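You operate a simulated robot arm through the tools that you are given. There is no shell and no other tool.

You run a simulated robot arm. Do the job below in one go: nothing can be reset, and whatever is moved stays where it is left.

Task
Put things in order on the bench top behind the low crate stack. At the end: the black light module from the bench top behind the low crate stack stands where the black adapter stood; the black adapter from the bench top behind the low crate stack stands on top of the white small box; the white resistor from the bench top behind the low crate stack is on the blue plate; the white glue cartridge (marked "Type 50") from the bench top behind the low crate stack stands where the black light module stood; whatever was shut is shut again. Leave all else as you found it, and nothing knocked over.
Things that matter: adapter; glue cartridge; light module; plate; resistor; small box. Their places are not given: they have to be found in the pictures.

The check looks at the end state, three seconds after you hand in, the way a careful person would. Anything else that was tipped, shoved, dropped, spilled or broken makes it a failure.

Robot
A 7-joint arm with a two-finger parallel gripper, fixed in place. Base frame: the origin is at the foot of the arm, x ahead of it, y to its left, z up; the work surface is at about z = 0.82. Lengths are in m, angles in rad, forces in N, time in s.
With the tool pointing down near the work surface it reaches from about 0.24 to 0.68 m from the base axis. Its first joint turns from -1.152 to 1.152 rad. Payload 2.4 kg.
The tool frame sits at the grasp point between the pads (the TCP): z along the fingers, y along the line on which they close. The tips reach 0.03 m beyond it. The gripper opens to 0.094 m. The fingers are 0.028 m wide and 0.01 m thick; the gripper's body (0.05 by 0.096 m) begins 0.055 m behind the TCP.
Orientation is that of the tool frame in the base frame, as [roll, pitch, yaw] about the fixed x, y, z axes, in that order (R = Rz(yaw) Ry(pitch) Rx(roll)). With the fingers straight down and closing along the base's y, the tool's x points along the base's -x, its y along +y and its z along -z.

Tools
- The arm moves only by the tool apply_moves. Its argument "plan" is a list of rows, each an object (a shift or turn left out is 0, a gripper value left out holds the last) with "travel": the shift along the tool's x, y, z in m, a list of three; "dr": the turn, a rotation vector about the tool's x, y, z in degrees, a list of three; "fingers": the opening in per cent of the stroke, from 0 (shut) to 100 (fully open). In form: [{"travel": [x, y, z], "dr": [ax, ay, az], "fingers": fingers}, ...]. A call has 1 to 20 rows; each row shifts and turns the commanded pose from where the row before left it, along the tool's axes as they then stand. Rows are played at 5 a second. More than 0.05 m and 0.15 rad between two rows, or a gripper value outside its range, and nothing of the call is played. Where a pose cannot be reached the arm comes as near as it can. A force on the tool above 40 N (or 10 N above the force at the start of the call, whichever is more), or a blocked arm, ends the call early, and 0.2 s more pass. The fingers move at their own pace (about 0.153 m/s each) and stop on an object; they squeeze with about 27 N. The grip force told is the motor's: it shows also when the fingers shut on nothing. Time passes only in rows, and 0.2 s behind the last, so rows that do not move let the fingers close. It gives the time, the measured TCP pose, the force on the tool (base axes), the opening and the grip force at its end, in the units of the frame above (readings bear some noise), with the torque about the TCP (base axes, N m) and any sound that the robot's microphone picked up.
- Cameras (640 x 400 px; columns grow to the right, rows downward): "scene" is fixed at [0.0372, 0.4751, 1.4412]; the picture's right is [-0.75, -0.67, 0.00], its down [-0.40, 0.45, -0.80] and it looks along [0.53, -0.60, -0.60] (base axes); focal length 323 px, centre (320, 200). "wrist" rides on the gripper at [0.076, 0.014, -0.102] in the tool frame; the picture's right is [-0.18, 0.98, 0.00], its down [-0.75, -0.14, -0.64] and it looks along [-0.63, -0.12, 0.77] (tool axes); focal length 243 px, centre (320, 200).
- camera(camera): a new picture of that camera. No time passes.
- locate(camera, pixels): for up to 12 pixels [column, row] of the newest picture of that camera ("zoom" is the newest enlarged one), the place [x, y, z] in the base frame of the surface seen there, good to about 0.002 m. No time passes.
- inspect(camera, box): a new picture of the part [left, top, right, bottom] of that camera's present view, enlarged. No time passes.
- job_done(): hands the job in; it is judged then, once.

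Unless the task says otherwise, let go and move clear before handing in.

The tools are called after "Call:" as name(argument=value, ...) on one line, values as JSON. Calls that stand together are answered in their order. apply_moves: Moves the arm, as the interface text tells. Its arguments: {"type":"object","properties":{"plan":{"type":"array"}},"required":["plan"]} The other tools are called the same way: camera (camera) takes a picture; locate (camera, pixels) gives the place of the surface under pixels of a picture; inspect (camera, box) takes an enlarged picture of a part of a camera's view; job_done () hands the job in.

At the start:

```text
time_s: 0.0
eef_pos: [0.4057, 0.0371, 1.0638]
tcp_rot: [3.14, 0.001, -3.14]
contact_force: [0.2, 0.6, 0.0]
wrist_torque: [-0.02, -0.01, 0.01]
gripper_width: 0.0941
grasp_force: 0.0
```

scene: 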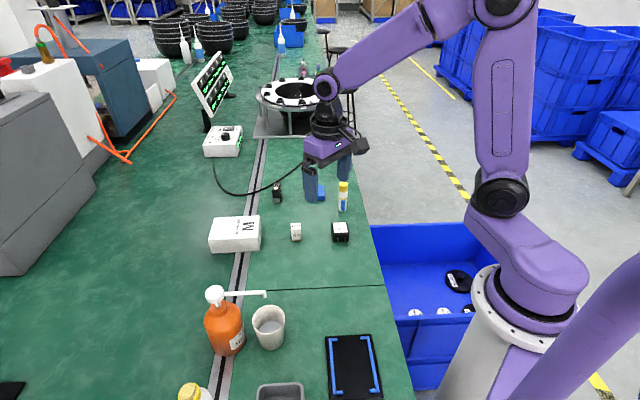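
wrist: 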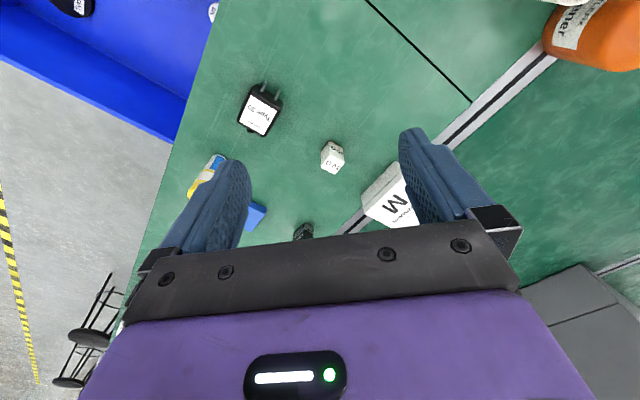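

The scene shows a black item with white label near (340,232), a small white item at (296,231), a white box at (235,234), a black item at (277,192), a yellow/white tube at (343,196), and something blue at (321,193). I'll enlarge these areas to identify each one.

Call:
inspect(camera="scene", box=[200, 150, 380, 262])

Call:
inspect(camera="wrist", box=[180, 70, 440, 240])

Call:
inspect(camera="scene", box=[160, 260, 400, 400])

```text
3.56 times, centred on (290, 206) of scene
```

zoom: 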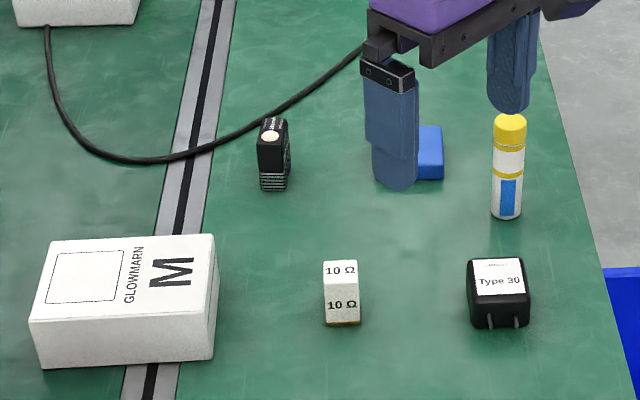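

```text
2.35 times, centred on (310, 155) of wrist
```

zoom: 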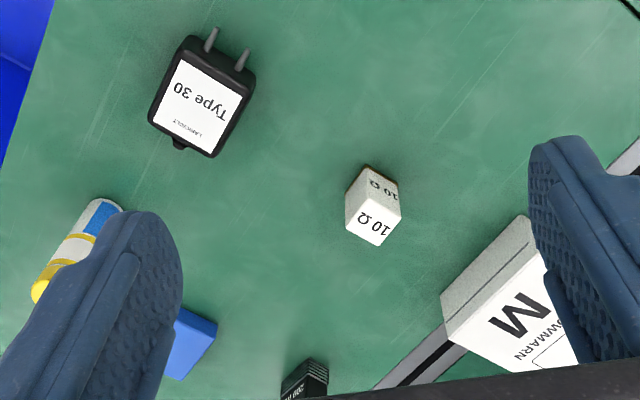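

```text
2.67 times, centred on (280, 330) of scene
```

zoom: 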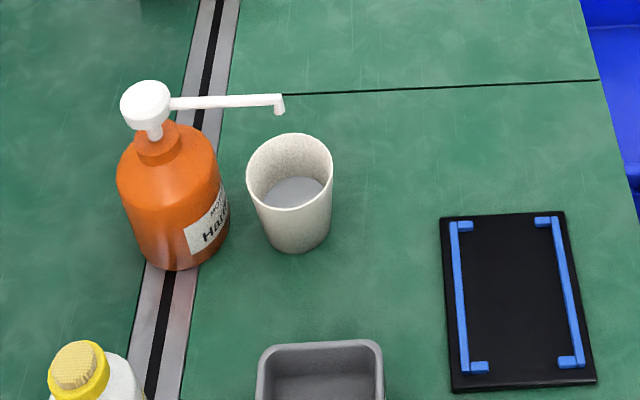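

The adapter (Type 30), resistor (10 Ω), and "M" box are clear; the gripper hides a blue object near (321,193). I'll enlarge other parts of the scene before moving.

Call:
inspect(camera="scene", box=[180, 40, 380, 165])

Call:
inspect(camera="scene", box=[360, 210, 520, 330])

Call:
inspect(camera="scene", box=[290, 160, 370, 220])

Call:
inspect(camera="scene", box=[0, 0, 200, 130])

```text
3.20 times, centred on (280, 102) of scene
```

zoom: 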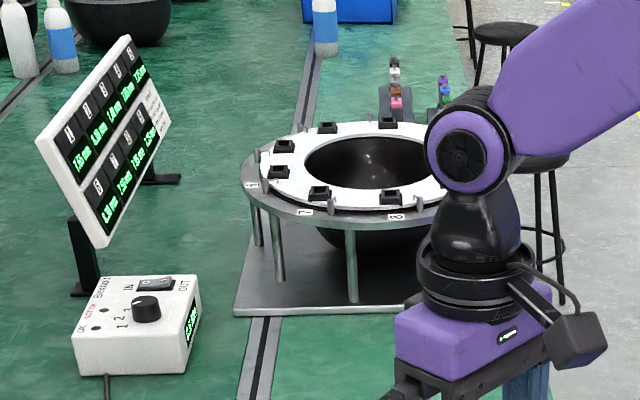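

```text
3.33 times, centred on (440, 270) of scene
```

zoom: 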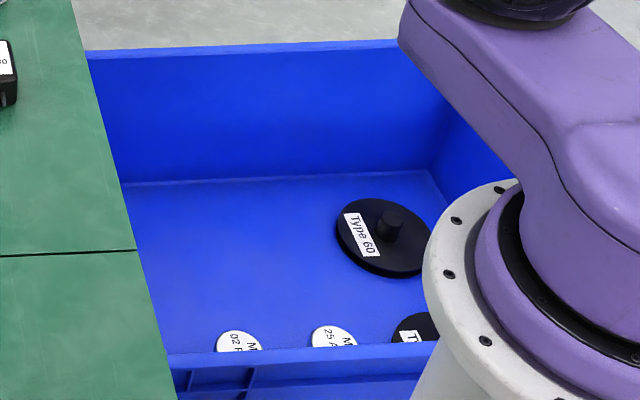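

```text
6.67 times, centred on (330, 190) of scene
```

zoom: 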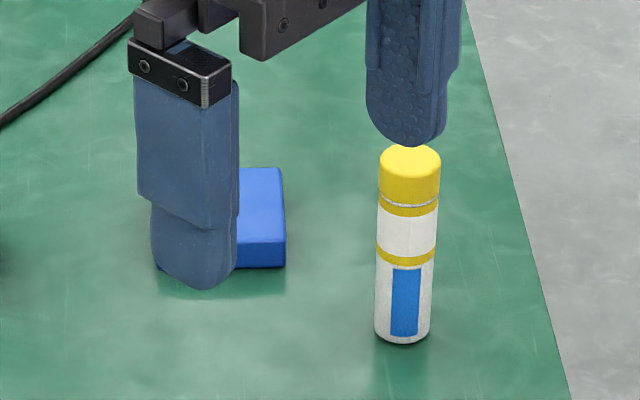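

```text
3.08 times, centred on (100, 65) of scene
```

zoom: 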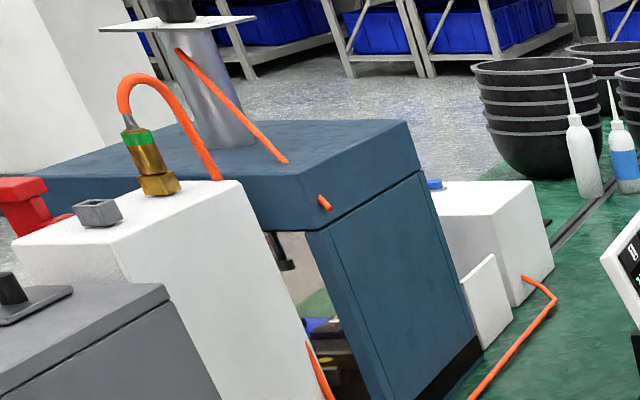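

Now I'll get coordinates of the main items in the scene picture.

Call:
camera(camera="scene")

Call:
locate(camera="scene", pixels=[[340, 228], [296, 226], [235, 228], [277, 186], [343, 184], [324, 190], [353, 365], [280, 395], [190, 392], [268, 315], [223, 130], [300, 100]])

Call:
inspect(camera="scene", box=[260, 165, 300, 210])

```text
taken
```

scene: 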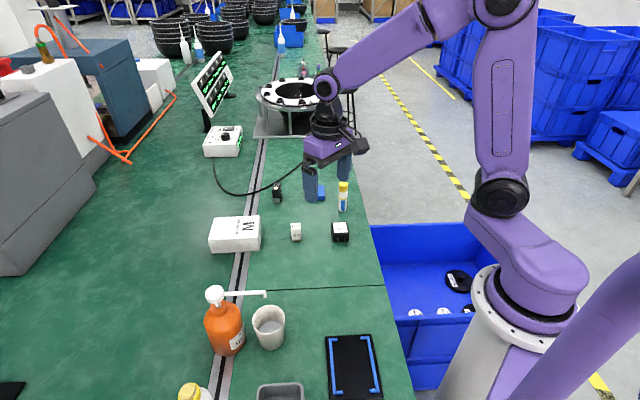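

```text
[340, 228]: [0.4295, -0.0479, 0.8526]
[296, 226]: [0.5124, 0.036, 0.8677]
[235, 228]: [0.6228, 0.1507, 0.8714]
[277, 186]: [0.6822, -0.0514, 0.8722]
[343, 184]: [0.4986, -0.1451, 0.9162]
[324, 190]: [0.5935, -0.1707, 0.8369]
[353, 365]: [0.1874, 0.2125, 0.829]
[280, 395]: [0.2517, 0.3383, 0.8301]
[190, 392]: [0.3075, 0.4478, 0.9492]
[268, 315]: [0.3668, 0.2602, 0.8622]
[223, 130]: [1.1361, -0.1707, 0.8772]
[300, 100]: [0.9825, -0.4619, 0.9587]
```

```text
8.89 times, centred on (280, 188) of scene
```

zoom: 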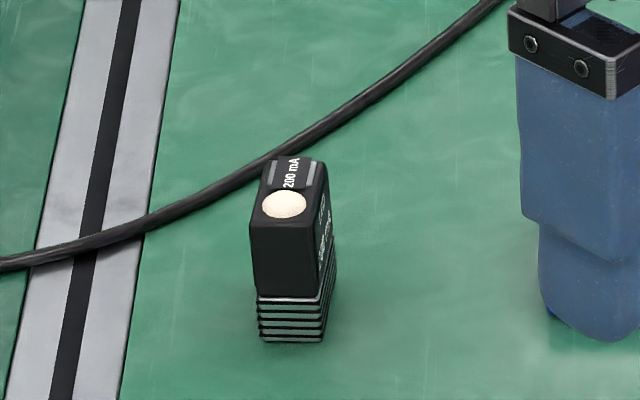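

The light module (200 mA, LED dome) is at about (0.68,-0.05), adapter (0.43,-0.05), resistor (0.51,0.04), cartridge (0.50,-0.145), and a blue block near (0.59,-0.17) that is hidden by the finger. I'll raise and pull back the arm to see better.

Call:
apply_moves(plan=[{"travel": [0.03, 0, -0.03]}, {"travel": [0.03, 0, -0.03]}, {"travel": [0.03, 0, -0.03]}, {"travel": [0, 0, 0]}])

Call:
camera(camera="scene")

Call:
camera(camera="wrist")

```text
time_s: 1.0
eef_pos: [0.3175, 0.036, 1.1553]
tcp_rot: [-3.141, -0.001, -3.141]
contact_force: [0.1, -0.2, -0.1]
wrist_torque: [-0.01, -0.03, 0.04]
gripper_width: 0.0941
grasp_force: 0.0
```

```text
taken
```

scene: 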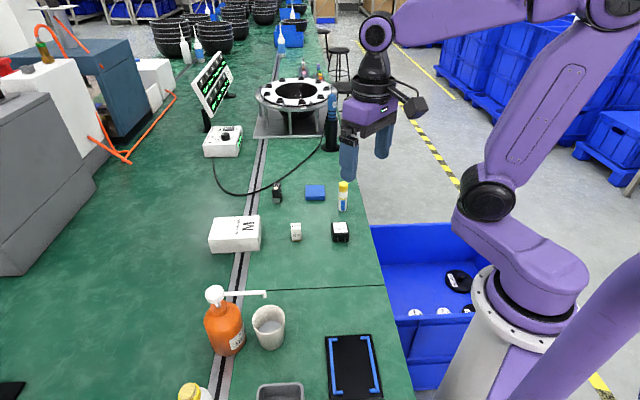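

```text
taken
```

wrist: 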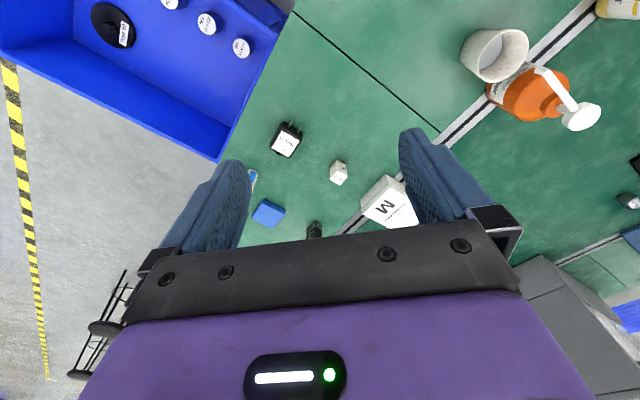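

Call:
inspect(camera="scene", box=[265, 170, 365, 245])

Call:
locate(camera="zoom", pixels=[[264, 105], [378, 105], [385, 165], [262, 165], [320, 130], [320, 184], [500, 90], [500, 250], [200, 340], [210, 440], [480, 350], [470, 430]])

Call:
inspect(camera="scene", box=[300, 60, 380, 160])

```text
5.33 times, centred on (315, 208) of scene
```

zoom: 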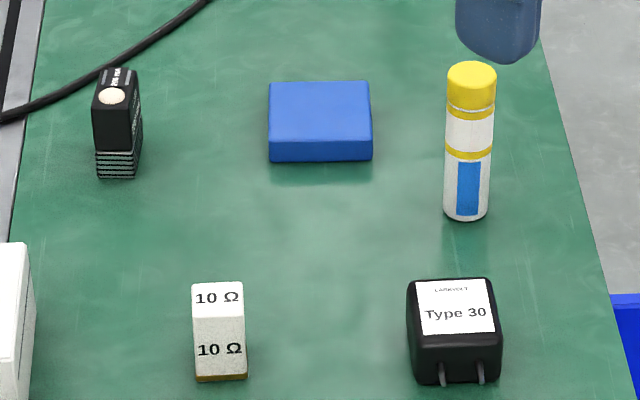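

```text
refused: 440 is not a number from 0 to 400
```

```text
4.00 times, centred on (340, 110) of scene
```

zoom: 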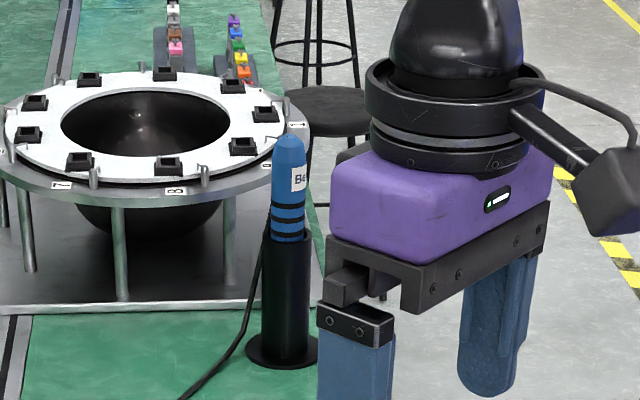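

The blue slab at (315,192) is the plate, fully visible now. I'll re-zoom and locate corners and faces of each item.

Call:
inspect(camera="scene", box=[265, 170, 365, 245])

Call:
locate(camera="zoom", pixels=[[272, 86], [365, 86], [370, 135], [272, 138], [320, 110], [470, 75], [467, 205], [196, 288], [238, 288], [244, 315], [196, 315], [220, 372]])

Call:
locate(camera="zoom", pixels=[[412, 285], [488, 283], [498, 335], [412, 337], [455, 310], [454, 355], [103, 72], [132, 72], [137, 104], [96, 108], [113, 95], [115, 170]])

```text
5.33 times, centred on (315, 208) of scene
```

zoom: 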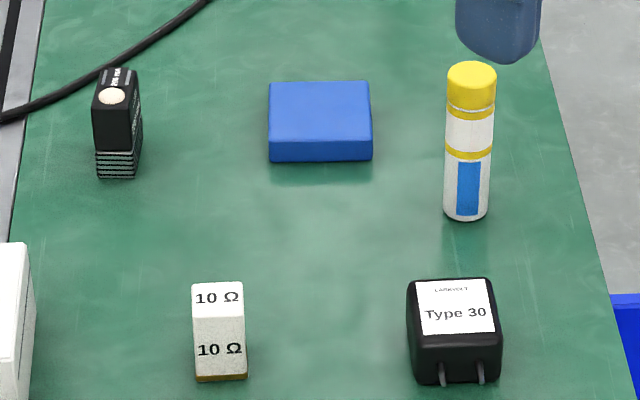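

```text
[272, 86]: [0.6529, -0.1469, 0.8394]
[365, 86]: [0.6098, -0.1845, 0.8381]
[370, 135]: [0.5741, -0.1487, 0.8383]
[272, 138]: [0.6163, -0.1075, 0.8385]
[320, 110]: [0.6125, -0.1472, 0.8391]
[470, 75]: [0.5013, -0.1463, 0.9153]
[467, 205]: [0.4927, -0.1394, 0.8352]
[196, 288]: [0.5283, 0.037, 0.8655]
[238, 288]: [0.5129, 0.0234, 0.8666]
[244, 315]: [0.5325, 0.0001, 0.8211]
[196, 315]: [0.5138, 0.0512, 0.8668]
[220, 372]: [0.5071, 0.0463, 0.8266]
```

```text
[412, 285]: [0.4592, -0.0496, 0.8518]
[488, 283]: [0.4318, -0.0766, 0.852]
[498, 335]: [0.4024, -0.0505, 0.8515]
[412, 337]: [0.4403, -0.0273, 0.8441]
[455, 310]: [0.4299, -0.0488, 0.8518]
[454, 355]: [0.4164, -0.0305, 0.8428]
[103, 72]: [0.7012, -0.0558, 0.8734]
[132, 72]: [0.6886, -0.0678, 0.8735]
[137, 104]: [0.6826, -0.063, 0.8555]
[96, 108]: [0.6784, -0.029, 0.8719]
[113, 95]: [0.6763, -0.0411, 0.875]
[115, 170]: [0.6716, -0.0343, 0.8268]
```

The plate is about 0.057×0.05 m centred near (0.613,-0.147), all items are turned about 45°. Now I'll locate the white box's corners and the cable behind the light module.

Call:
inspect(camera="scene", box=[195, 150, 315, 265])

Call:
locate(camera="scene", pixels=[[216, 219], [258, 217], [259, 249], [211, 250], [235, 238], [284, 182], [292, 177], [270, 189], [260, 192], [300, 169], [255, 192], [245, 193]])

```text
3.48 times, centred on (255, 208) of scene
```

zoom: 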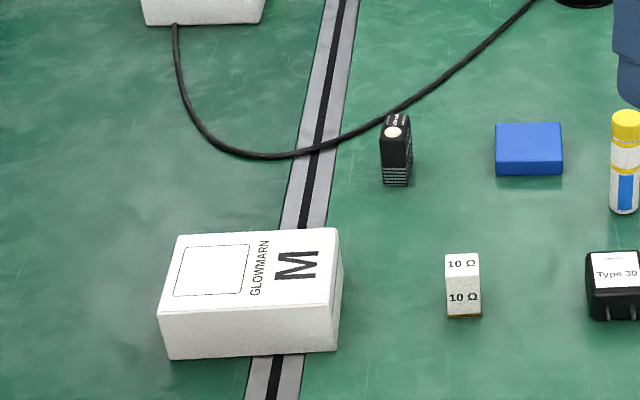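

```text
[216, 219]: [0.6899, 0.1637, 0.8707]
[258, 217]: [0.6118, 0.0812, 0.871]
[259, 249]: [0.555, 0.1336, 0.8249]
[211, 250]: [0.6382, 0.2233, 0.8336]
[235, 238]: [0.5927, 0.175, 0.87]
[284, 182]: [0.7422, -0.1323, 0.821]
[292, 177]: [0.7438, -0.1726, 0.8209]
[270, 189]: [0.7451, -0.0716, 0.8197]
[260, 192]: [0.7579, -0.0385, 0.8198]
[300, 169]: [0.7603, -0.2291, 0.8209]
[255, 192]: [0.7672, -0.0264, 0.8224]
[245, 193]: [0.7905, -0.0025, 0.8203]
```

The cable stays at x > 0.745 near the light module, so it's clear. Now the box's front top corners.

Call:
locate(camera="zoom", pixels=[[330, 298], [166, 308], [182, 240], [333, 233], [250, 270], [386, 118], [402, 118], [408, 138], [383, 138], [412, 180], [385, 186], [362, 133]])

Call:
apply_moves(plan=[{"dr": [0, 0, 7.5]}, {"dr": [0, 0, 7.5]}, {"dr": [0, 0, 7.5]}, {"dr": [0, 0, 7.5]}, {"dr": [0, 0, 7.5]}, {"dr": [0, 0, 7.5]}, {"travel": [0, 0, 0]}])

Call:
camera(camera="wrist")

```text
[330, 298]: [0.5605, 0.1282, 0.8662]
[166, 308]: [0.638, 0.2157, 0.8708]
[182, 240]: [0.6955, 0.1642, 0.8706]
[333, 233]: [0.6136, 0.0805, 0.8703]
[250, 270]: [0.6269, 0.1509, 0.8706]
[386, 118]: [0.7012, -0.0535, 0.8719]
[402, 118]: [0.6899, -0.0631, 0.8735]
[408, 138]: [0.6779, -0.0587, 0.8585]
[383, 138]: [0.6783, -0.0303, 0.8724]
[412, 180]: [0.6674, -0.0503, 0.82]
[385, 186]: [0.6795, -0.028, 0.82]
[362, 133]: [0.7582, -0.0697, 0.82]
```

```text
time_s: 2.6
eef_pos: [0.3165, 0.0371, 1.1551]
tcp_rot: [3.142, 0.001, 2.355]
contact_force: [-0.7, 0.7, -0.1]
wrist_torque: [0.0, -0.01, 0.01]
gripper_width: 0.0941
grasp_force: 0.1
```

```text
taken
```

wrist: 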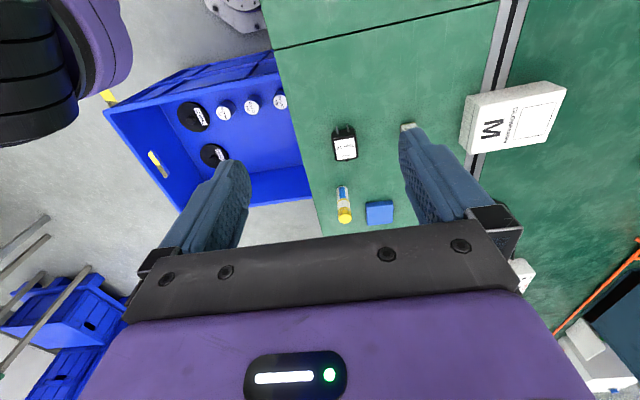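

The box top centre is about (0.627,0.147,0.8705) and the gripper now closes along the items' narrow diagonal. I'll move over the adapter at about (0.43,-0.049), staying high, and look again.

Call:
apply_moves(plan=[{"travel": [-0.0282, 0.0039, 0.031]}, {"travel": [-0.0282, 0.0039, 0.031]}, {"travel": [-0.0282, 0.0039, 0.031]}, {"travel": [-0.0282, 0.0039, 0.031]}, {"travel": [-0.0282, 0.0039, 0.031]}, {"travel": [0, 0, 0]}])

Call:
camera(camera="wrist")

Call:
camera(camera="scene")

```text
time_s: 4.0
eef_pos: [0.43, -0.047, 0.999]
tcp_rot: [3.141, 0.0, 2.357]
contact_force: [-0.2, -0.5, 0.5]
wrist_torque: [0.0, -0.02, 0.01]
gripper_width: 0.094
grasp_force: 0.0
```

```text
taken
```

wrist: 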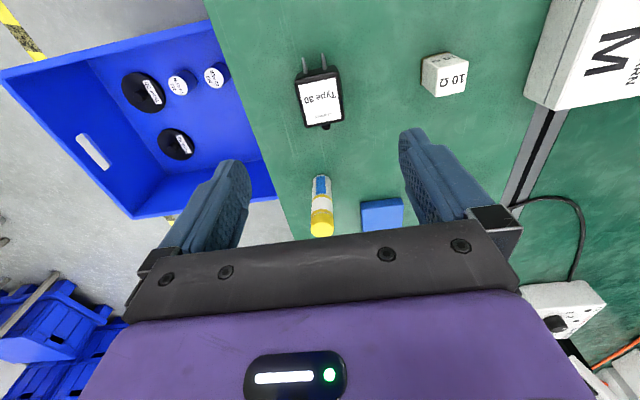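

```text
taken
```

scene: 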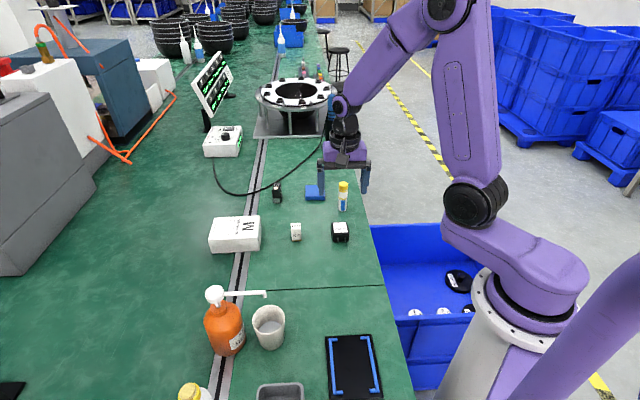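

The adapter is at wrist (320,97). I'll zoom in and locate its corners from this nearer view, plus look at the cartridge.

Call:
inspect(camera="wrist", box=[280, 40, 360, 140])

Call:
locate(camera="wrist", pixels=[[297, 77], [337, 72], [342, 117], [308, 124], [320, 97], [304, 58], [323, 56], [326, 127]])

Call:
inspect(camera="wrist", box=[280, 160, 420, 250])

```text
4.00 times, centred on (320, 90) of wrist
```

zoom: 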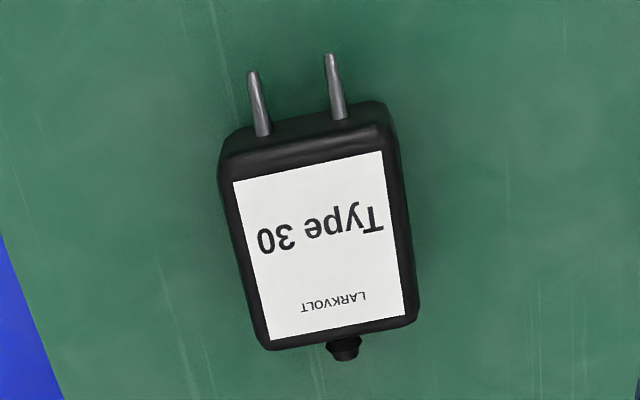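

```text
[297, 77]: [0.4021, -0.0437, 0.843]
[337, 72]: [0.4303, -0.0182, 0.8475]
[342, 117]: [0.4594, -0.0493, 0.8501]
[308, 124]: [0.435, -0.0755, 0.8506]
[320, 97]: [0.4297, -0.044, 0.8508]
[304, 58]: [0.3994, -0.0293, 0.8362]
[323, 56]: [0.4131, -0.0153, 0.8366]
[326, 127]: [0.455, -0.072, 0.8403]
```

```text
4.44 times, centred on (350, 205) of wrist
```

zoom: 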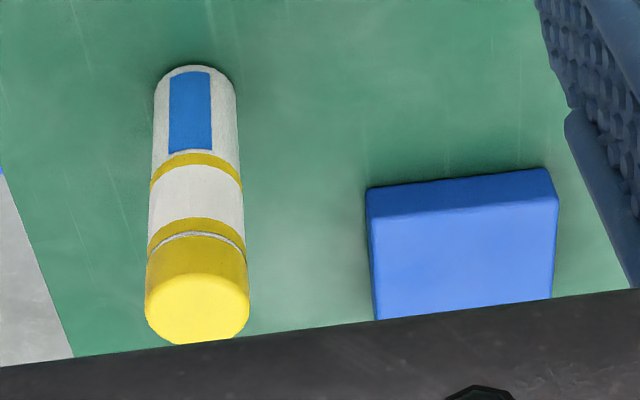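

The adapter centre is about (0.431,-0.048) with its edges at roughly 44°, prongs towards (-x,+y), so fingers will close on the plain sides. Descending to z≈0.854 and closing.

Call:
apply_moves(plan=[{"travel": [-0.0018, 0, 0.035]}, {"travel": [0, 0, 0.035]}, {"travel": [0, 0, 0.035]}, {"travel": [0, 0, 0.025]}, {"travel": [0, 0, 0.014]}, {"travel": [0, 0, 0]}, {"travel": [0, 0, 0]}])

Call:
camera(camera="wrist")

Call:
camera(camera="scene")

```text
time_s: 5.6
eef_pos: [0.4298, -0.0492, 0.8567]
tcp_rot: [-3.141, 0.001, 2.356]
contact_force: [-1.0, 0.2, -0.1]
wrist_torque: [0.04, -0.01, -0.04]
gripper_width: 0.0939
grasp_force: 0.0
```

```text
taken
```

wrist: 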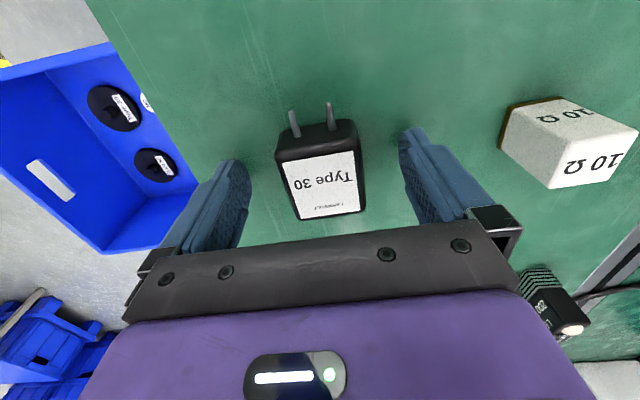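

```text
taken
```

scene: 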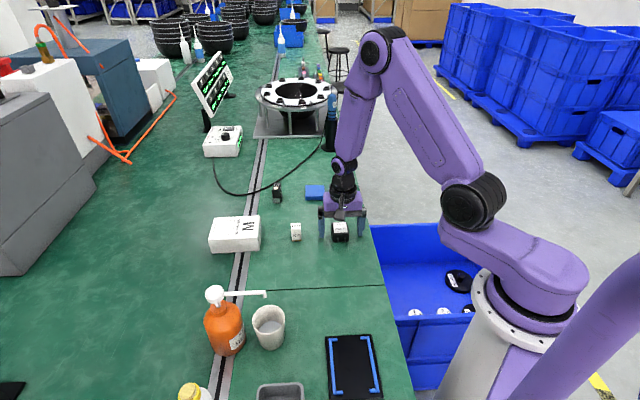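

The fingers straddle the adapter (wrist 320,170). Lowering 2 mm and closing.

Call:
apply_moves(plan=[{"travel": [0, 0, 0.002], "fingers": 100}, {"fingers": 60}, {"fingers": 40}, {"fingers": 20}, {"fingers": 0}, {"fingers": 0}, {"fingers": 0}])

Call:
camera(camera="wrist")

```text
time_s: 7.2
eef_pos: [0.4304, -0.0495, 0.8525]
tcp_rot: [3.141, -0.001, 2.356]
contact_force: [2.9, 0.5, 2.0]
wrist_torque: [-0.09, -0.08, 0.09]
gripper_width: 0.0494
grasp_force: 26.8
```

```text
taken
```

wrist: 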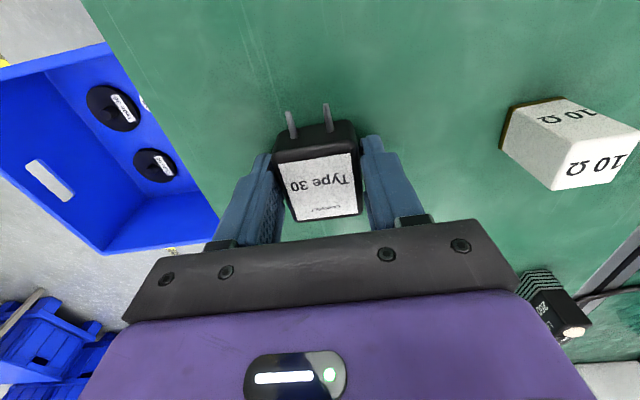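

The adapter is gripped (0.049 m, 26.8 N). Lifting 0.12 m and carrying it diagonally to above the white box at (0.627,0.147).

Call:
apply_moves(plan=[{"travel": [0, 0, -0.02], "fingers": 0}, {"travel": [0, 0, -0.03]}, {"travel": [0, 0, -0.035]}, {"travel": [0, 0, -0.035]}, {"travel": [0, 0.03, 0]}, {"travel": [0, 0.04, 0]}, {"travel": [0, 0.04, 0]}, {"travel": [0, 0.04, 0]}, {"travel": [0, 0.04, 0]}, {"travel": [0, 0.04, 0]}, {"travel": [0, 0.03, 0]}, {"travel": [0, 0.018, 0]}, {"travel": [0, 0, 0]}])

Call:
camera(camera="scene")

Call:
camera(camera="wrist")

```text
time_s: 10.0
eef_pos: [0.6283, 0.1471, 0.9732]
tcp_rot: [3.141, 0.0, 2.355]
contact_force: [0.0, 0.4, 0.0]
wrist_torque: [-0.02, -0.02, 0.0]
gripper_width: 0.0001
grasp_force: 26.4
```

```text
taken
```

scene: 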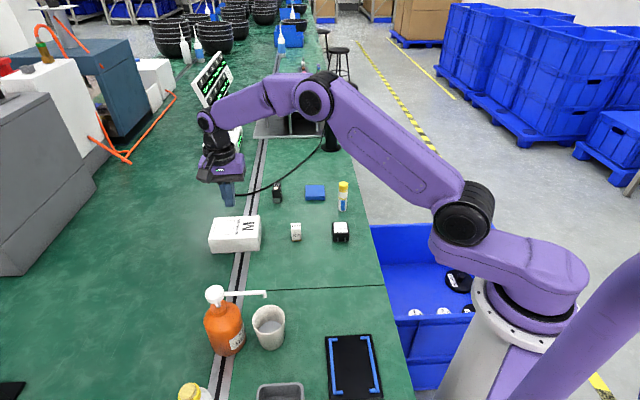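

```text
taken
```

wrist: 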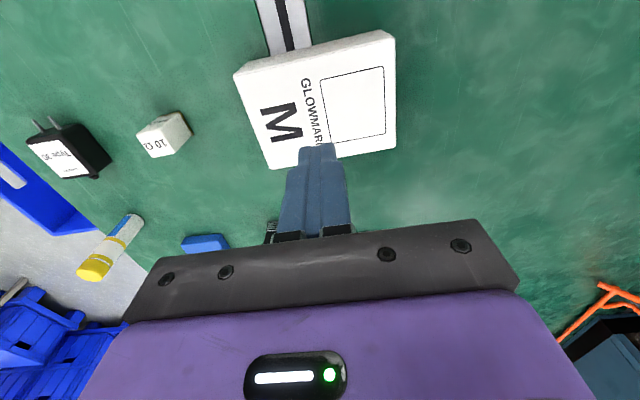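

The opening reads 0.0001, so the adapter slipped out and the scene shows it still on the bench at (340,232). I'll check whether it moved or tipped.

Call:
inspect(camera="scene", box=[300, 200, 380, 250])

Call:
locate(camera="zoom", pixels=[[255, 180], [375, 180], [390, 255], [250, 262], [320, 220], [320, 300], [305, 330], [350, 325]])

Call:
inspect(camera="wrist", box=[10, 90, 130, 190])

```text
8.00 times, centred on (340, 225) of scene
```

zoom: 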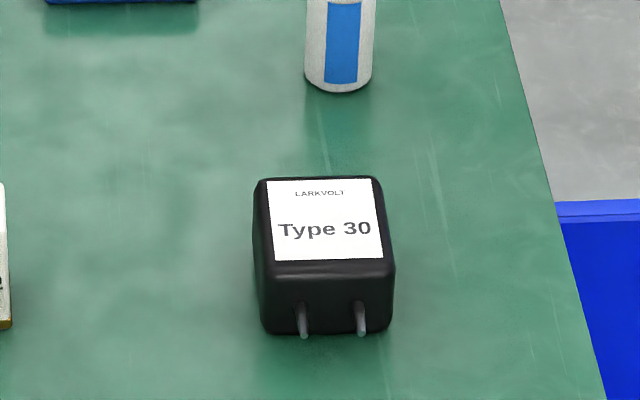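

```text
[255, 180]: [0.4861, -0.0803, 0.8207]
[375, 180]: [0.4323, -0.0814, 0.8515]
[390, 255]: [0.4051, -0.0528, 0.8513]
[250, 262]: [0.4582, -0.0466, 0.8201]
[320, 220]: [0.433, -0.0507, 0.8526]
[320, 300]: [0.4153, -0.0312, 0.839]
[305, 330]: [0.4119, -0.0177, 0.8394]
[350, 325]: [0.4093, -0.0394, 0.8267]
```

```text
4.00 times, centred on (70, 140) of wrist
```

zoom: 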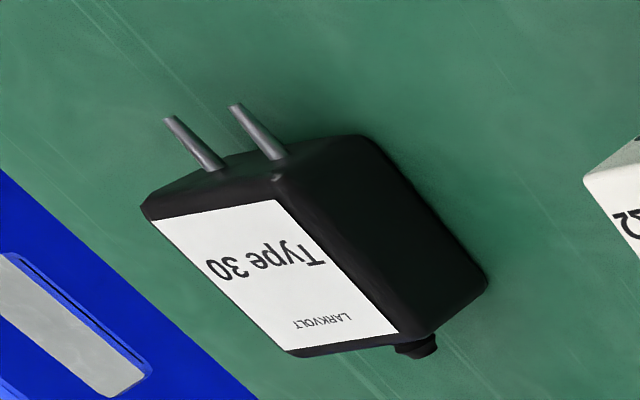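

The adapter is still upright on the bench, close to its original spot (top centre ≈(0.432,-0.05)); it simply slipped from the fingers. I'll open and go back over it, then measure its alignment more carefully.

Call:
apply_moves(plan=[{"travel": [0, -0.04, 0], "fingers": 100}, {"travel": [0, -0.04, 0]}, {"travel": [0, -0.04, 0]}, {"travel": [0, -0.04, 0]}, {"travel": [0, -0.04, 0]}, {"travel": [0, -0.04, 0]}, {"travel": [0, -0.038, 0.02]}, {"travel": [0, 0, 0.02]}, {"travel": [0, 0, 0]}])

Call:
inspect(camera="wrist", box=[260, 70, 380, 170])

```text
time_s: 12.0
eef_pos: [0.4277, -0.0482, 0.9334]
tcp_rot: [-3.142, 0.001, 2.356]
contact_force: [0.7, -0.1, -0.3]
wrist_torque: [-0.01, 0.02, -0.01]
gripper_width: 0.0942
grasp_force: 0.1
```

```text
4.00 times, centred on (320, 120) of wrist
```

zoom: 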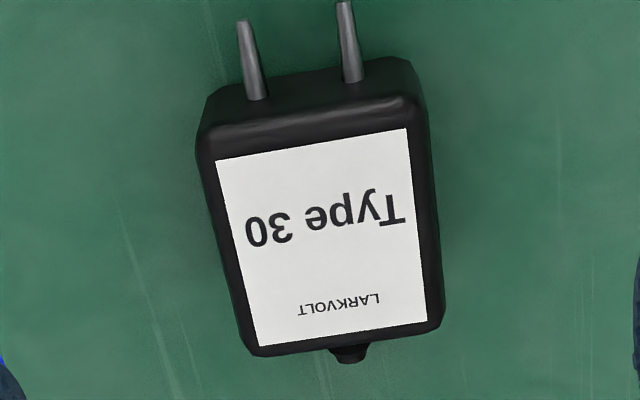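

Call:
locate(camera="zoom", pixels=[[222, 164], [402, 135], [420, 312], [264, 340], [320, 240], [204, 140], [415, 100], [434, 320], [262, 352], [330, 75], [205, 120], [345, 350]])

Call:
camera(camera="wrist")

```text
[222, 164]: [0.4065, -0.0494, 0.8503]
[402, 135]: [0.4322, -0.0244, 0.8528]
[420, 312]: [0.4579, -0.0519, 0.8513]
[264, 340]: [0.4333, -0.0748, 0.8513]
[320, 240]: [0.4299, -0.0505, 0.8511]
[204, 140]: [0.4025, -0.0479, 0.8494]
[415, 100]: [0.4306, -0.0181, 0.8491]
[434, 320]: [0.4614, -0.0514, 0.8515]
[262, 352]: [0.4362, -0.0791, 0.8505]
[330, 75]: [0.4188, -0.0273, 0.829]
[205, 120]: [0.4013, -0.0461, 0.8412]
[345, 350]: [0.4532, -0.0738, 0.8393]
```

```text
taken
```

wrist: 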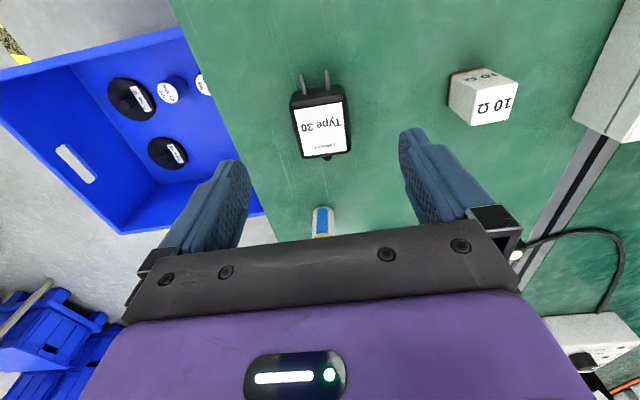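

The adapter's label corners give a yaw of about 44° and centre (0.4325,-0.050), so alignment was fine. I'll descend again a bit lower, close firmly, wait, and lift in very small steps with checks.

Call:
apply_moves(plan=[{"travel": [-0.0046, 0.0021, 0.03]}, {"travel": [0, 0, 0.03]}, {"travel": [0, 0, 0.015]}, {"travel": [0, 0, 0.004]}, {"travel": [0, 0, 0]}, {"travel": [0, 0, 0]}, {"fingers": 0}, {"fingers": 0}, {"fingers": 0}, {"fingers": 0}, {"fingers": 0}])

Call:
camera(camera="wrist")

Call:
inspect(camera="scene", box=[300, 180, 380, 250])

```text
time_s: 14.4
eef_pos: [0.4331, -0.0505, 0.855]
tcp_rot: [3.14, -0.001, 2.357]
contact_force: [0.4, -0.9, 0.6]
wrist_torque: [0.03, 0.01, 0.0]
gripper_width: 0.0487
grasp_force: 27.1
```

```text
taken
```

wrist: 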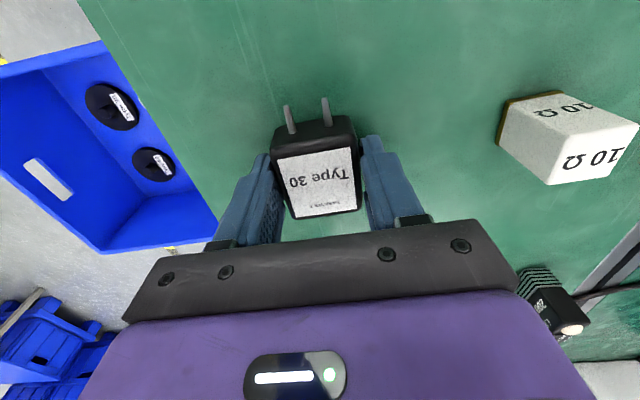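

```text
5.71 times, centred on (340, 215) of scene
```

zoom: 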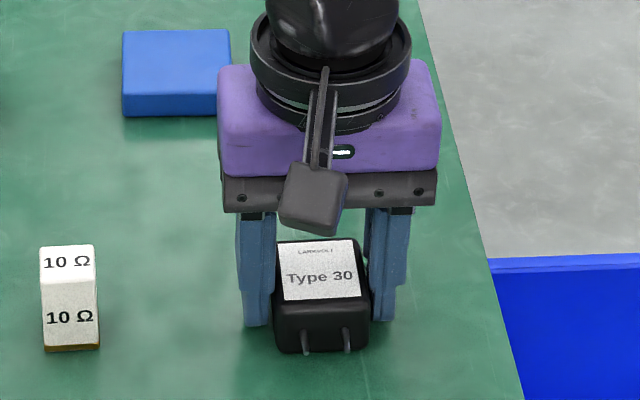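

The grip looks square (opening 0.0487 m, 27 N). Lifting slowly by about 1 cm, then checking.

Call:
apply_moves(plan=[{"travel": [0, 0, -0.001], "fingers": 0}, {"travel": [0, 0, -0.002]}, {"travel": [0, 0, -0.002]}, {"travel": [0, 0, -0.002]}, {"travel": [0, 0, -0.002]}, {"travel": [0, 0, -0.002]}, {"travel": [0, 0, 0]}])

Call:
inspect(camera="scene", box=[300, 180, 380, 250])

```text
time_s: 16.0
eef_pos: [0.434, -0.0503, 0.865]
tcp_rot: [3.141, -0.001, 2.354]
contact_force: [-0.2, 0.7, -0.7]
wrist_torque: [-0.02, 0.01, 0.0]
gripper_width: 0.0445
grasp_force: 27.3
```

```text
5.71 times, centred on (340, 215) of scene
```

zoom: 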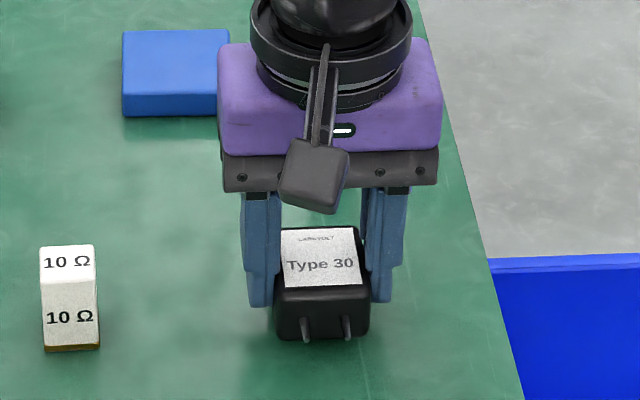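

The adapter rose with the fingers but the opening shrank to 0.0445, so the sides taper and it may be creeping. I'll wait a moment without moving and check again.

Call:
apply_moves(plan=[{"travel": [0, 0, 0], "fingers": 0}, {"travel": [0, 0, 0]}, {"travel": [0, 0, 0]}, {"travel": [0, 0, 0]}])

Call:
inspect(camera="scene", box=[320, 200, 360, 245])

Call:
inspect(camera="wrist", box=[220, 80, 420, 240])

```text
time_s: 17.0
eef_pos: [0.4363, -0.0525, 0.866]
tcp_rot: [3.141, 0.0, 2.358]
contact_force: [-0.8, -0.1, -2.0]
wrist_torque: [0.01, 0.01, 0.0]
gripper_width: 0.0444
grasp_force: 26.8
```

```text
8.89 times, centred on (340, 222) of scene
```

zoom: 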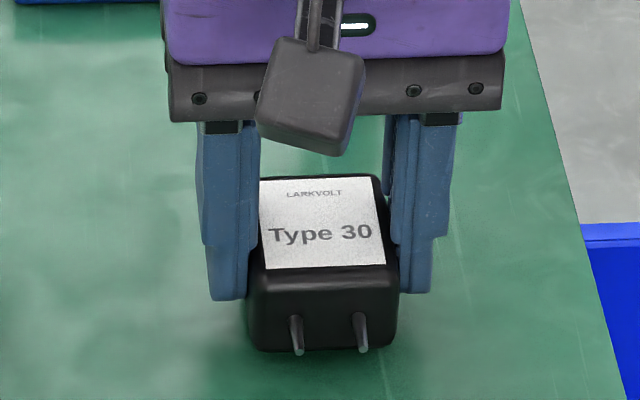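

```text
2.50 times, centred on (320, 160) of wrist
```

zoom: 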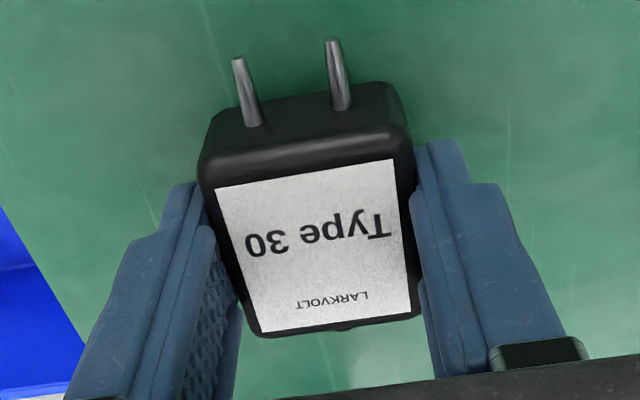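

It's stable: opening 0.0444 unchanged over 1 s and the adapter hangs about 8 mm up. I'll lift another 2 cm slowly and recheck.

Call:
apply_moves(plan=[{"travel": [0, 0, -0.002], "fingers": 0}, {"travel": [0, 0, -0.003]}, {"travel": [0, 0, -0.003]}, {"travel": [0, 0, -0.003]}, {"travel": [0, 0, -0.003]}, {"travel": [0, 0, -0.003]}, {"travel": [0, 0, -0.003]}, {"travel": [0, 0, 0]}])

Call:
inspect(camera="scene", box=[320, 200, 360, 245])

Call:
inspect(camera="wrist", box=[220, 80, 420, 240])

```text
time_s: 18.8
eef_pos: [0.4361, -0.0518, 0.8859]
tcp_rot: [-3.141, 0.0, 2.359]
contact_force: [0.0, -0.4, -1.1]
wrist_torque: [-0.01, -0.01, -0.01]
gripper_width: 0.0444
grasp_force: 26.5
```

```text
8.89 times, centred on (340, 222) of scene
```

zoom: 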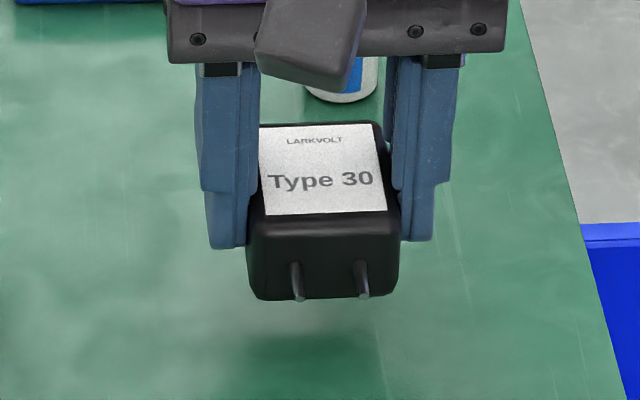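

```text
2.50 times, centred on (320, 160) of wrist
```

zoom: 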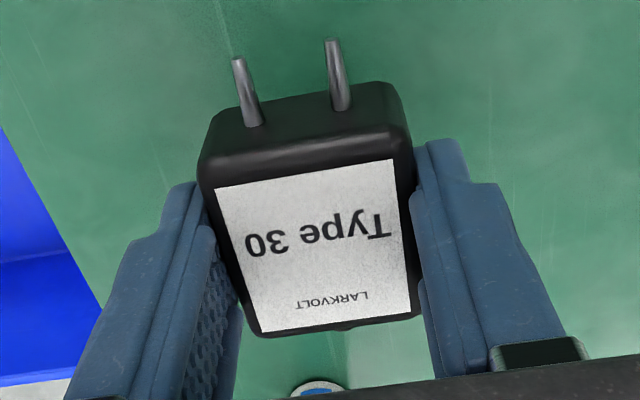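

It holds steadily (0.0444 m, shadow visible below). I'll locate its label in the hand for the offset, then continue gently upward and toward the box.

Call:
locate(camera="zoom", pixels=[[222, 194], [390, 165], [405, 310], [266, 328], [315, 250]])

Call:
apply_moves(plan=[{"travel": [0, 0, -0.005], "fingers": 0}, {"travel": [0, 0, -0.01]}, {"travel": [0, 0, -0.012]}, {"travel": [0, 0, -0.012]}, {"travel": [0, 0, -0.012]}, {"travel": [0, 0, -0.012]}, {"travel": [0, 0, -0.007]}, {"travel": [0, 0, 0]}])

```text
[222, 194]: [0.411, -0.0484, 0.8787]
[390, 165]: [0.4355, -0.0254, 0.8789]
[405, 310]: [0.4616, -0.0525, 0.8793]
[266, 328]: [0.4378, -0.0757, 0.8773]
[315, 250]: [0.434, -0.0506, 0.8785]
```

```text
time_s: 20.6
eef_pos: [0.4342, -0.0512, 0.9555]
tcp_rot: [3.141, -0.001, 2.356]
contact_force: [0.4, 0.3, -2.2]
wrist_torque: [-0.01, -0.02, 0.0]
gripper_width: 0.0444
grasp_force: 27.1
```

Held at TCP z=0.9555 with the adapter's bottom about 0.039 m below the TCP. Carrying it slowly along the diagonal to above the box centre.

Call:
apply_moves(plan=[{"travel": [0.0003, 0.008, 0], "fingers": 0}, {"travel": [0.0003, 0.015, 0]}, {"travel": [0.0003, 0.02, 0]}, {"travel": [0.0003, 0.02, 0]}, {"travel": [0.0003, 0.02, 0]}, {"travel": [0.0003, 0.02, 0]}, {"travel": [0.0003, 0.02, 0]}, {"travel": [0.0003, 0.02, 0]}, {"travel": [0.0003, 0.02, 0]}, {"travel": [0.0003, 0.02, 0]}, {"travel": [0.0003, 0.02, 0]}, {"travel": [0.0003, 0.02, 0]}, {"travel": [0.0002, 0.02, 0]}, {"travel": [0, 0.018, 0]}, {"travel": [0, 0.01, 0]}, {"travel": [0, 0.0055, 0]}, {"travel": [0, 0, 0]}])

Call:
camera(camera="scene")

Call:
camera(camera="wrist")

```text
time_s: 24.2
eef_pos: [0.6294, 0.1473, 0.955]
tcp_rot: [-3.14, 0.001, 2.356]
contact_force: [0.2, 1.8, -1.4]
wrist_torque: [-0.04, 0.02, -0.01]
gripper_width: 0.0444
grasp_force: 26.5
```

```text
taken
```

scene: 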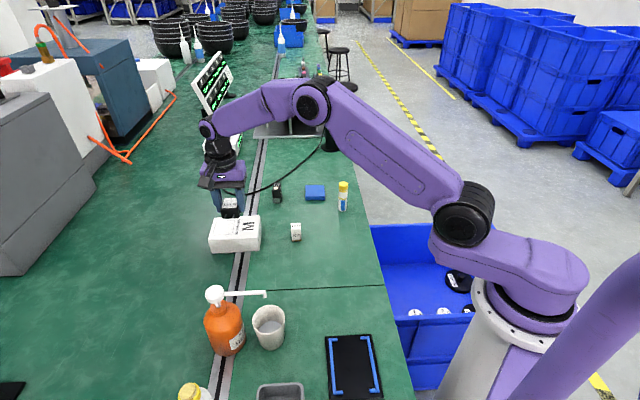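

```text
taken
```

wrist: 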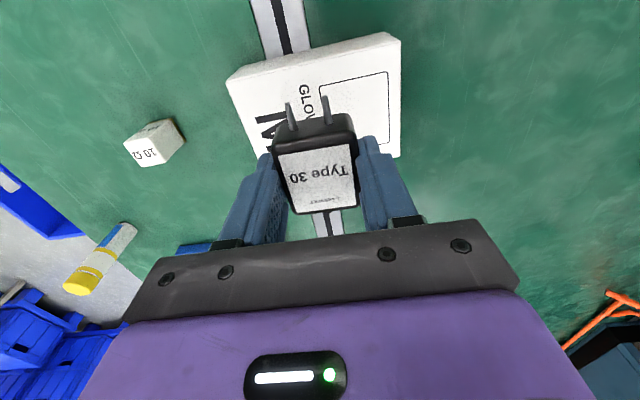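

The adapter is held over the box centre (0.629,0.147). Lowering gently to just above contact.

Call:
apply_moves(plan=[{"travel": [0.001, -0.001, 0.008], "fingers": 0}, {"travel": [0, 0, 0.01]}, {"travel": [0, 0, 0.01]}, {"travel": [0, 0, 0.008]}, {"travel": [0, 0, 0.005]}, {"travel": [0, 0, 0]}])

Call:
inspect(camera="scene", box=[195, 160, 275, 260])

Call:
camera(camera="wrist")

```text
time_s: 25.6
eef_pos: [0.6262, 0.1465, 0.9136]
tcp_rot: [-3.141, 0.0, 2.358]
contact_force: [-0.2, 0.4, -2.1]
wrist_torque: [-0.03, -0.01, 0.0]
gripper_width: 0.0445
grasp_force: 27.0
```

```text
4.00 times, centred on (235, 210) of scene
```

zoom: 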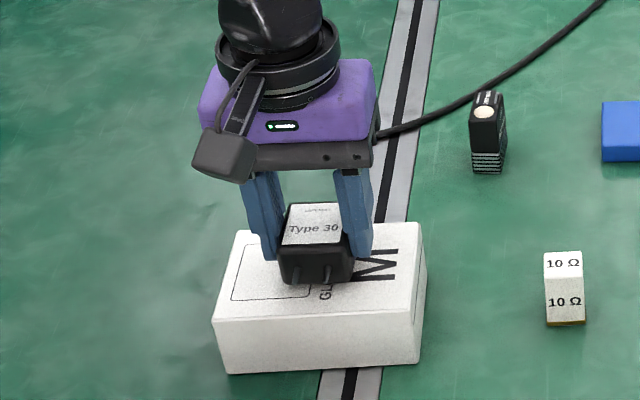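

```text
taken
```

wrist: 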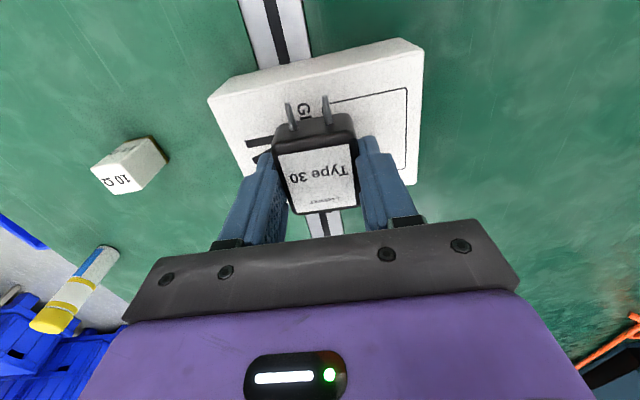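

The adapter is just above the box, well centred. Lowering the last millimetres in 1 mm steps.

Call:
apply_moves(plan=[{"travel": [0, 0, 0.001], "fingers": 0}, {"travel": [0, 0, 0.001]}, {"travel": [0, 0, 0.001]}, {"travel": [0, 0, 0]}])

Call:
inspect(camera="scene", box=[215, 190, 255, 240])

```text
time_s: 26.6
eef_pos: [0.6264, 0.1479, 0.9112]
tcp_rot: [-3.141, -0.001, 2.357]
contact_force: [0.3, -0.2, -1.1]
wrist_torque: [0.0, 0.02, 0.01]
gripper_width: 0.0441
grasp_force: 26.8
```

```text
8.00 times, centred on (235, 215) of scene
```

zoom: 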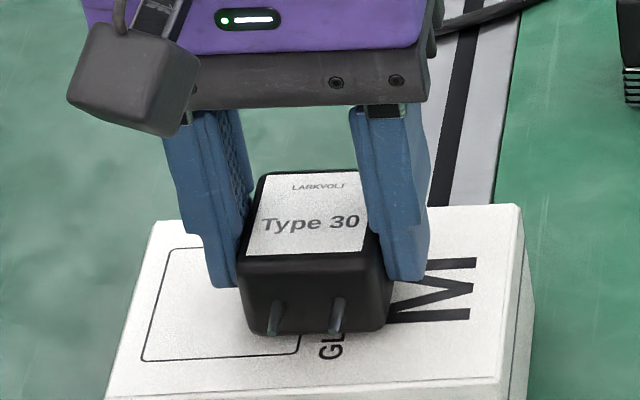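

No firm contact yet (force -1.1 N). A couple more 1 mm steps.

Call:
apply_moves(plan=[{"travel": [0, 0, 0.001], "fingers": 0}, {"travel": [0, 0, 0.001]}, {"travel": [0, 0, 0]}, {"travel": [0, 0, 0]}])

Call:
inspect(camera="scene", box=[215, 190, 255, 240])

```text
time_s: 27.6
eef_pos: [0.6256, 0.1474, 0.909]
tcp_rot: [3.142, 0.0, 2.356]
contact_force: [0.4, 0.8, -1.8]
wrist_torque: [0.02, 0.0, 0.04]
gripper_width: 0.044
grasp_force: 27.1
```

```text
8.00 times, centred on (235, 215) of scene
```

zoom: 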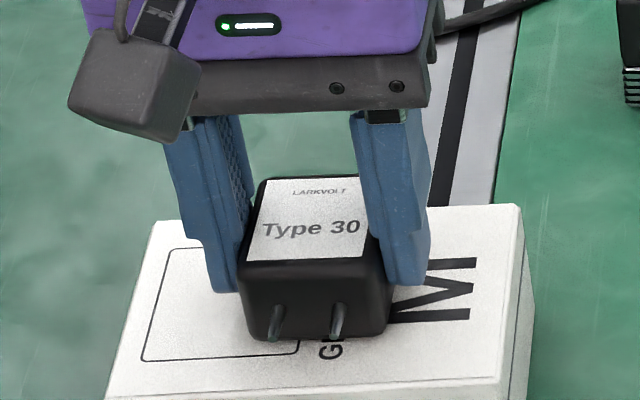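

Still descending freely. I'll locate the label top and box top to gauge the remaining gap.

Call:
locate(camera="zoom", pixels=[[270, 200], [350, 200], [345, 245], [262, 245], [300, 215], [180, 330], [440, 340], [200, 300], [400, 345]])

```text
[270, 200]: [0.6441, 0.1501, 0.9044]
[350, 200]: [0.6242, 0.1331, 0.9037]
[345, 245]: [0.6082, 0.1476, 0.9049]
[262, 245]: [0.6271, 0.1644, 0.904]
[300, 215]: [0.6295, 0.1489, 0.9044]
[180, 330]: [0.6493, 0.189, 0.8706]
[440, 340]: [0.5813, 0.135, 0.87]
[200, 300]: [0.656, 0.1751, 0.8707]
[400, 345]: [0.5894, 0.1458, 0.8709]
```

The adapter top is 0.0337 above the box top against its ~0.0315 m height, so about 2 mm remain. Lowering 2 mm more.

Call:
apply_moves(plan=[{"travel": [0, 0, 0.001], "fingers": 0}, {"travel": [0, 0, 0]}, {"travel": [0, 0, 0.001]}, {"travel": [0, 0, 0]}, {"travel": [0, 0, 0]}])

Call:
inspect(camera="scene", box=[215, 190, 255, 240])

Call:
locate(camera="zoom", pixels=[[270, 205], [350, 205], [345, 250], [262, 250], [300, 220]])

```text
time_s: 28.8
eef_pos: [0.628, 0.1474, 0.9078]
tcp_rot: [3.141, 0.0, 2.356]
contact_force: [0.5, 1.0, -1.4]
wrist_torque: [-0.03, -0.01, 0.03]
gripper_width: 0.0443
grasp_force: 26.9
```

```text
8.00 times, centred on (235, 215) of scene
```

zoom: 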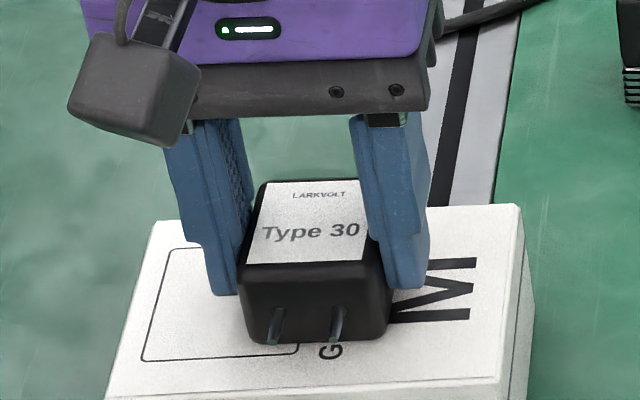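

```text
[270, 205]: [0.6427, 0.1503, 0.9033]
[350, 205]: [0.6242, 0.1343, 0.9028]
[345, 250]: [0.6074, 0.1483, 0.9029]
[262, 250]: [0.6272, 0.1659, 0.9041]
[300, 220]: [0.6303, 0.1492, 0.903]
```

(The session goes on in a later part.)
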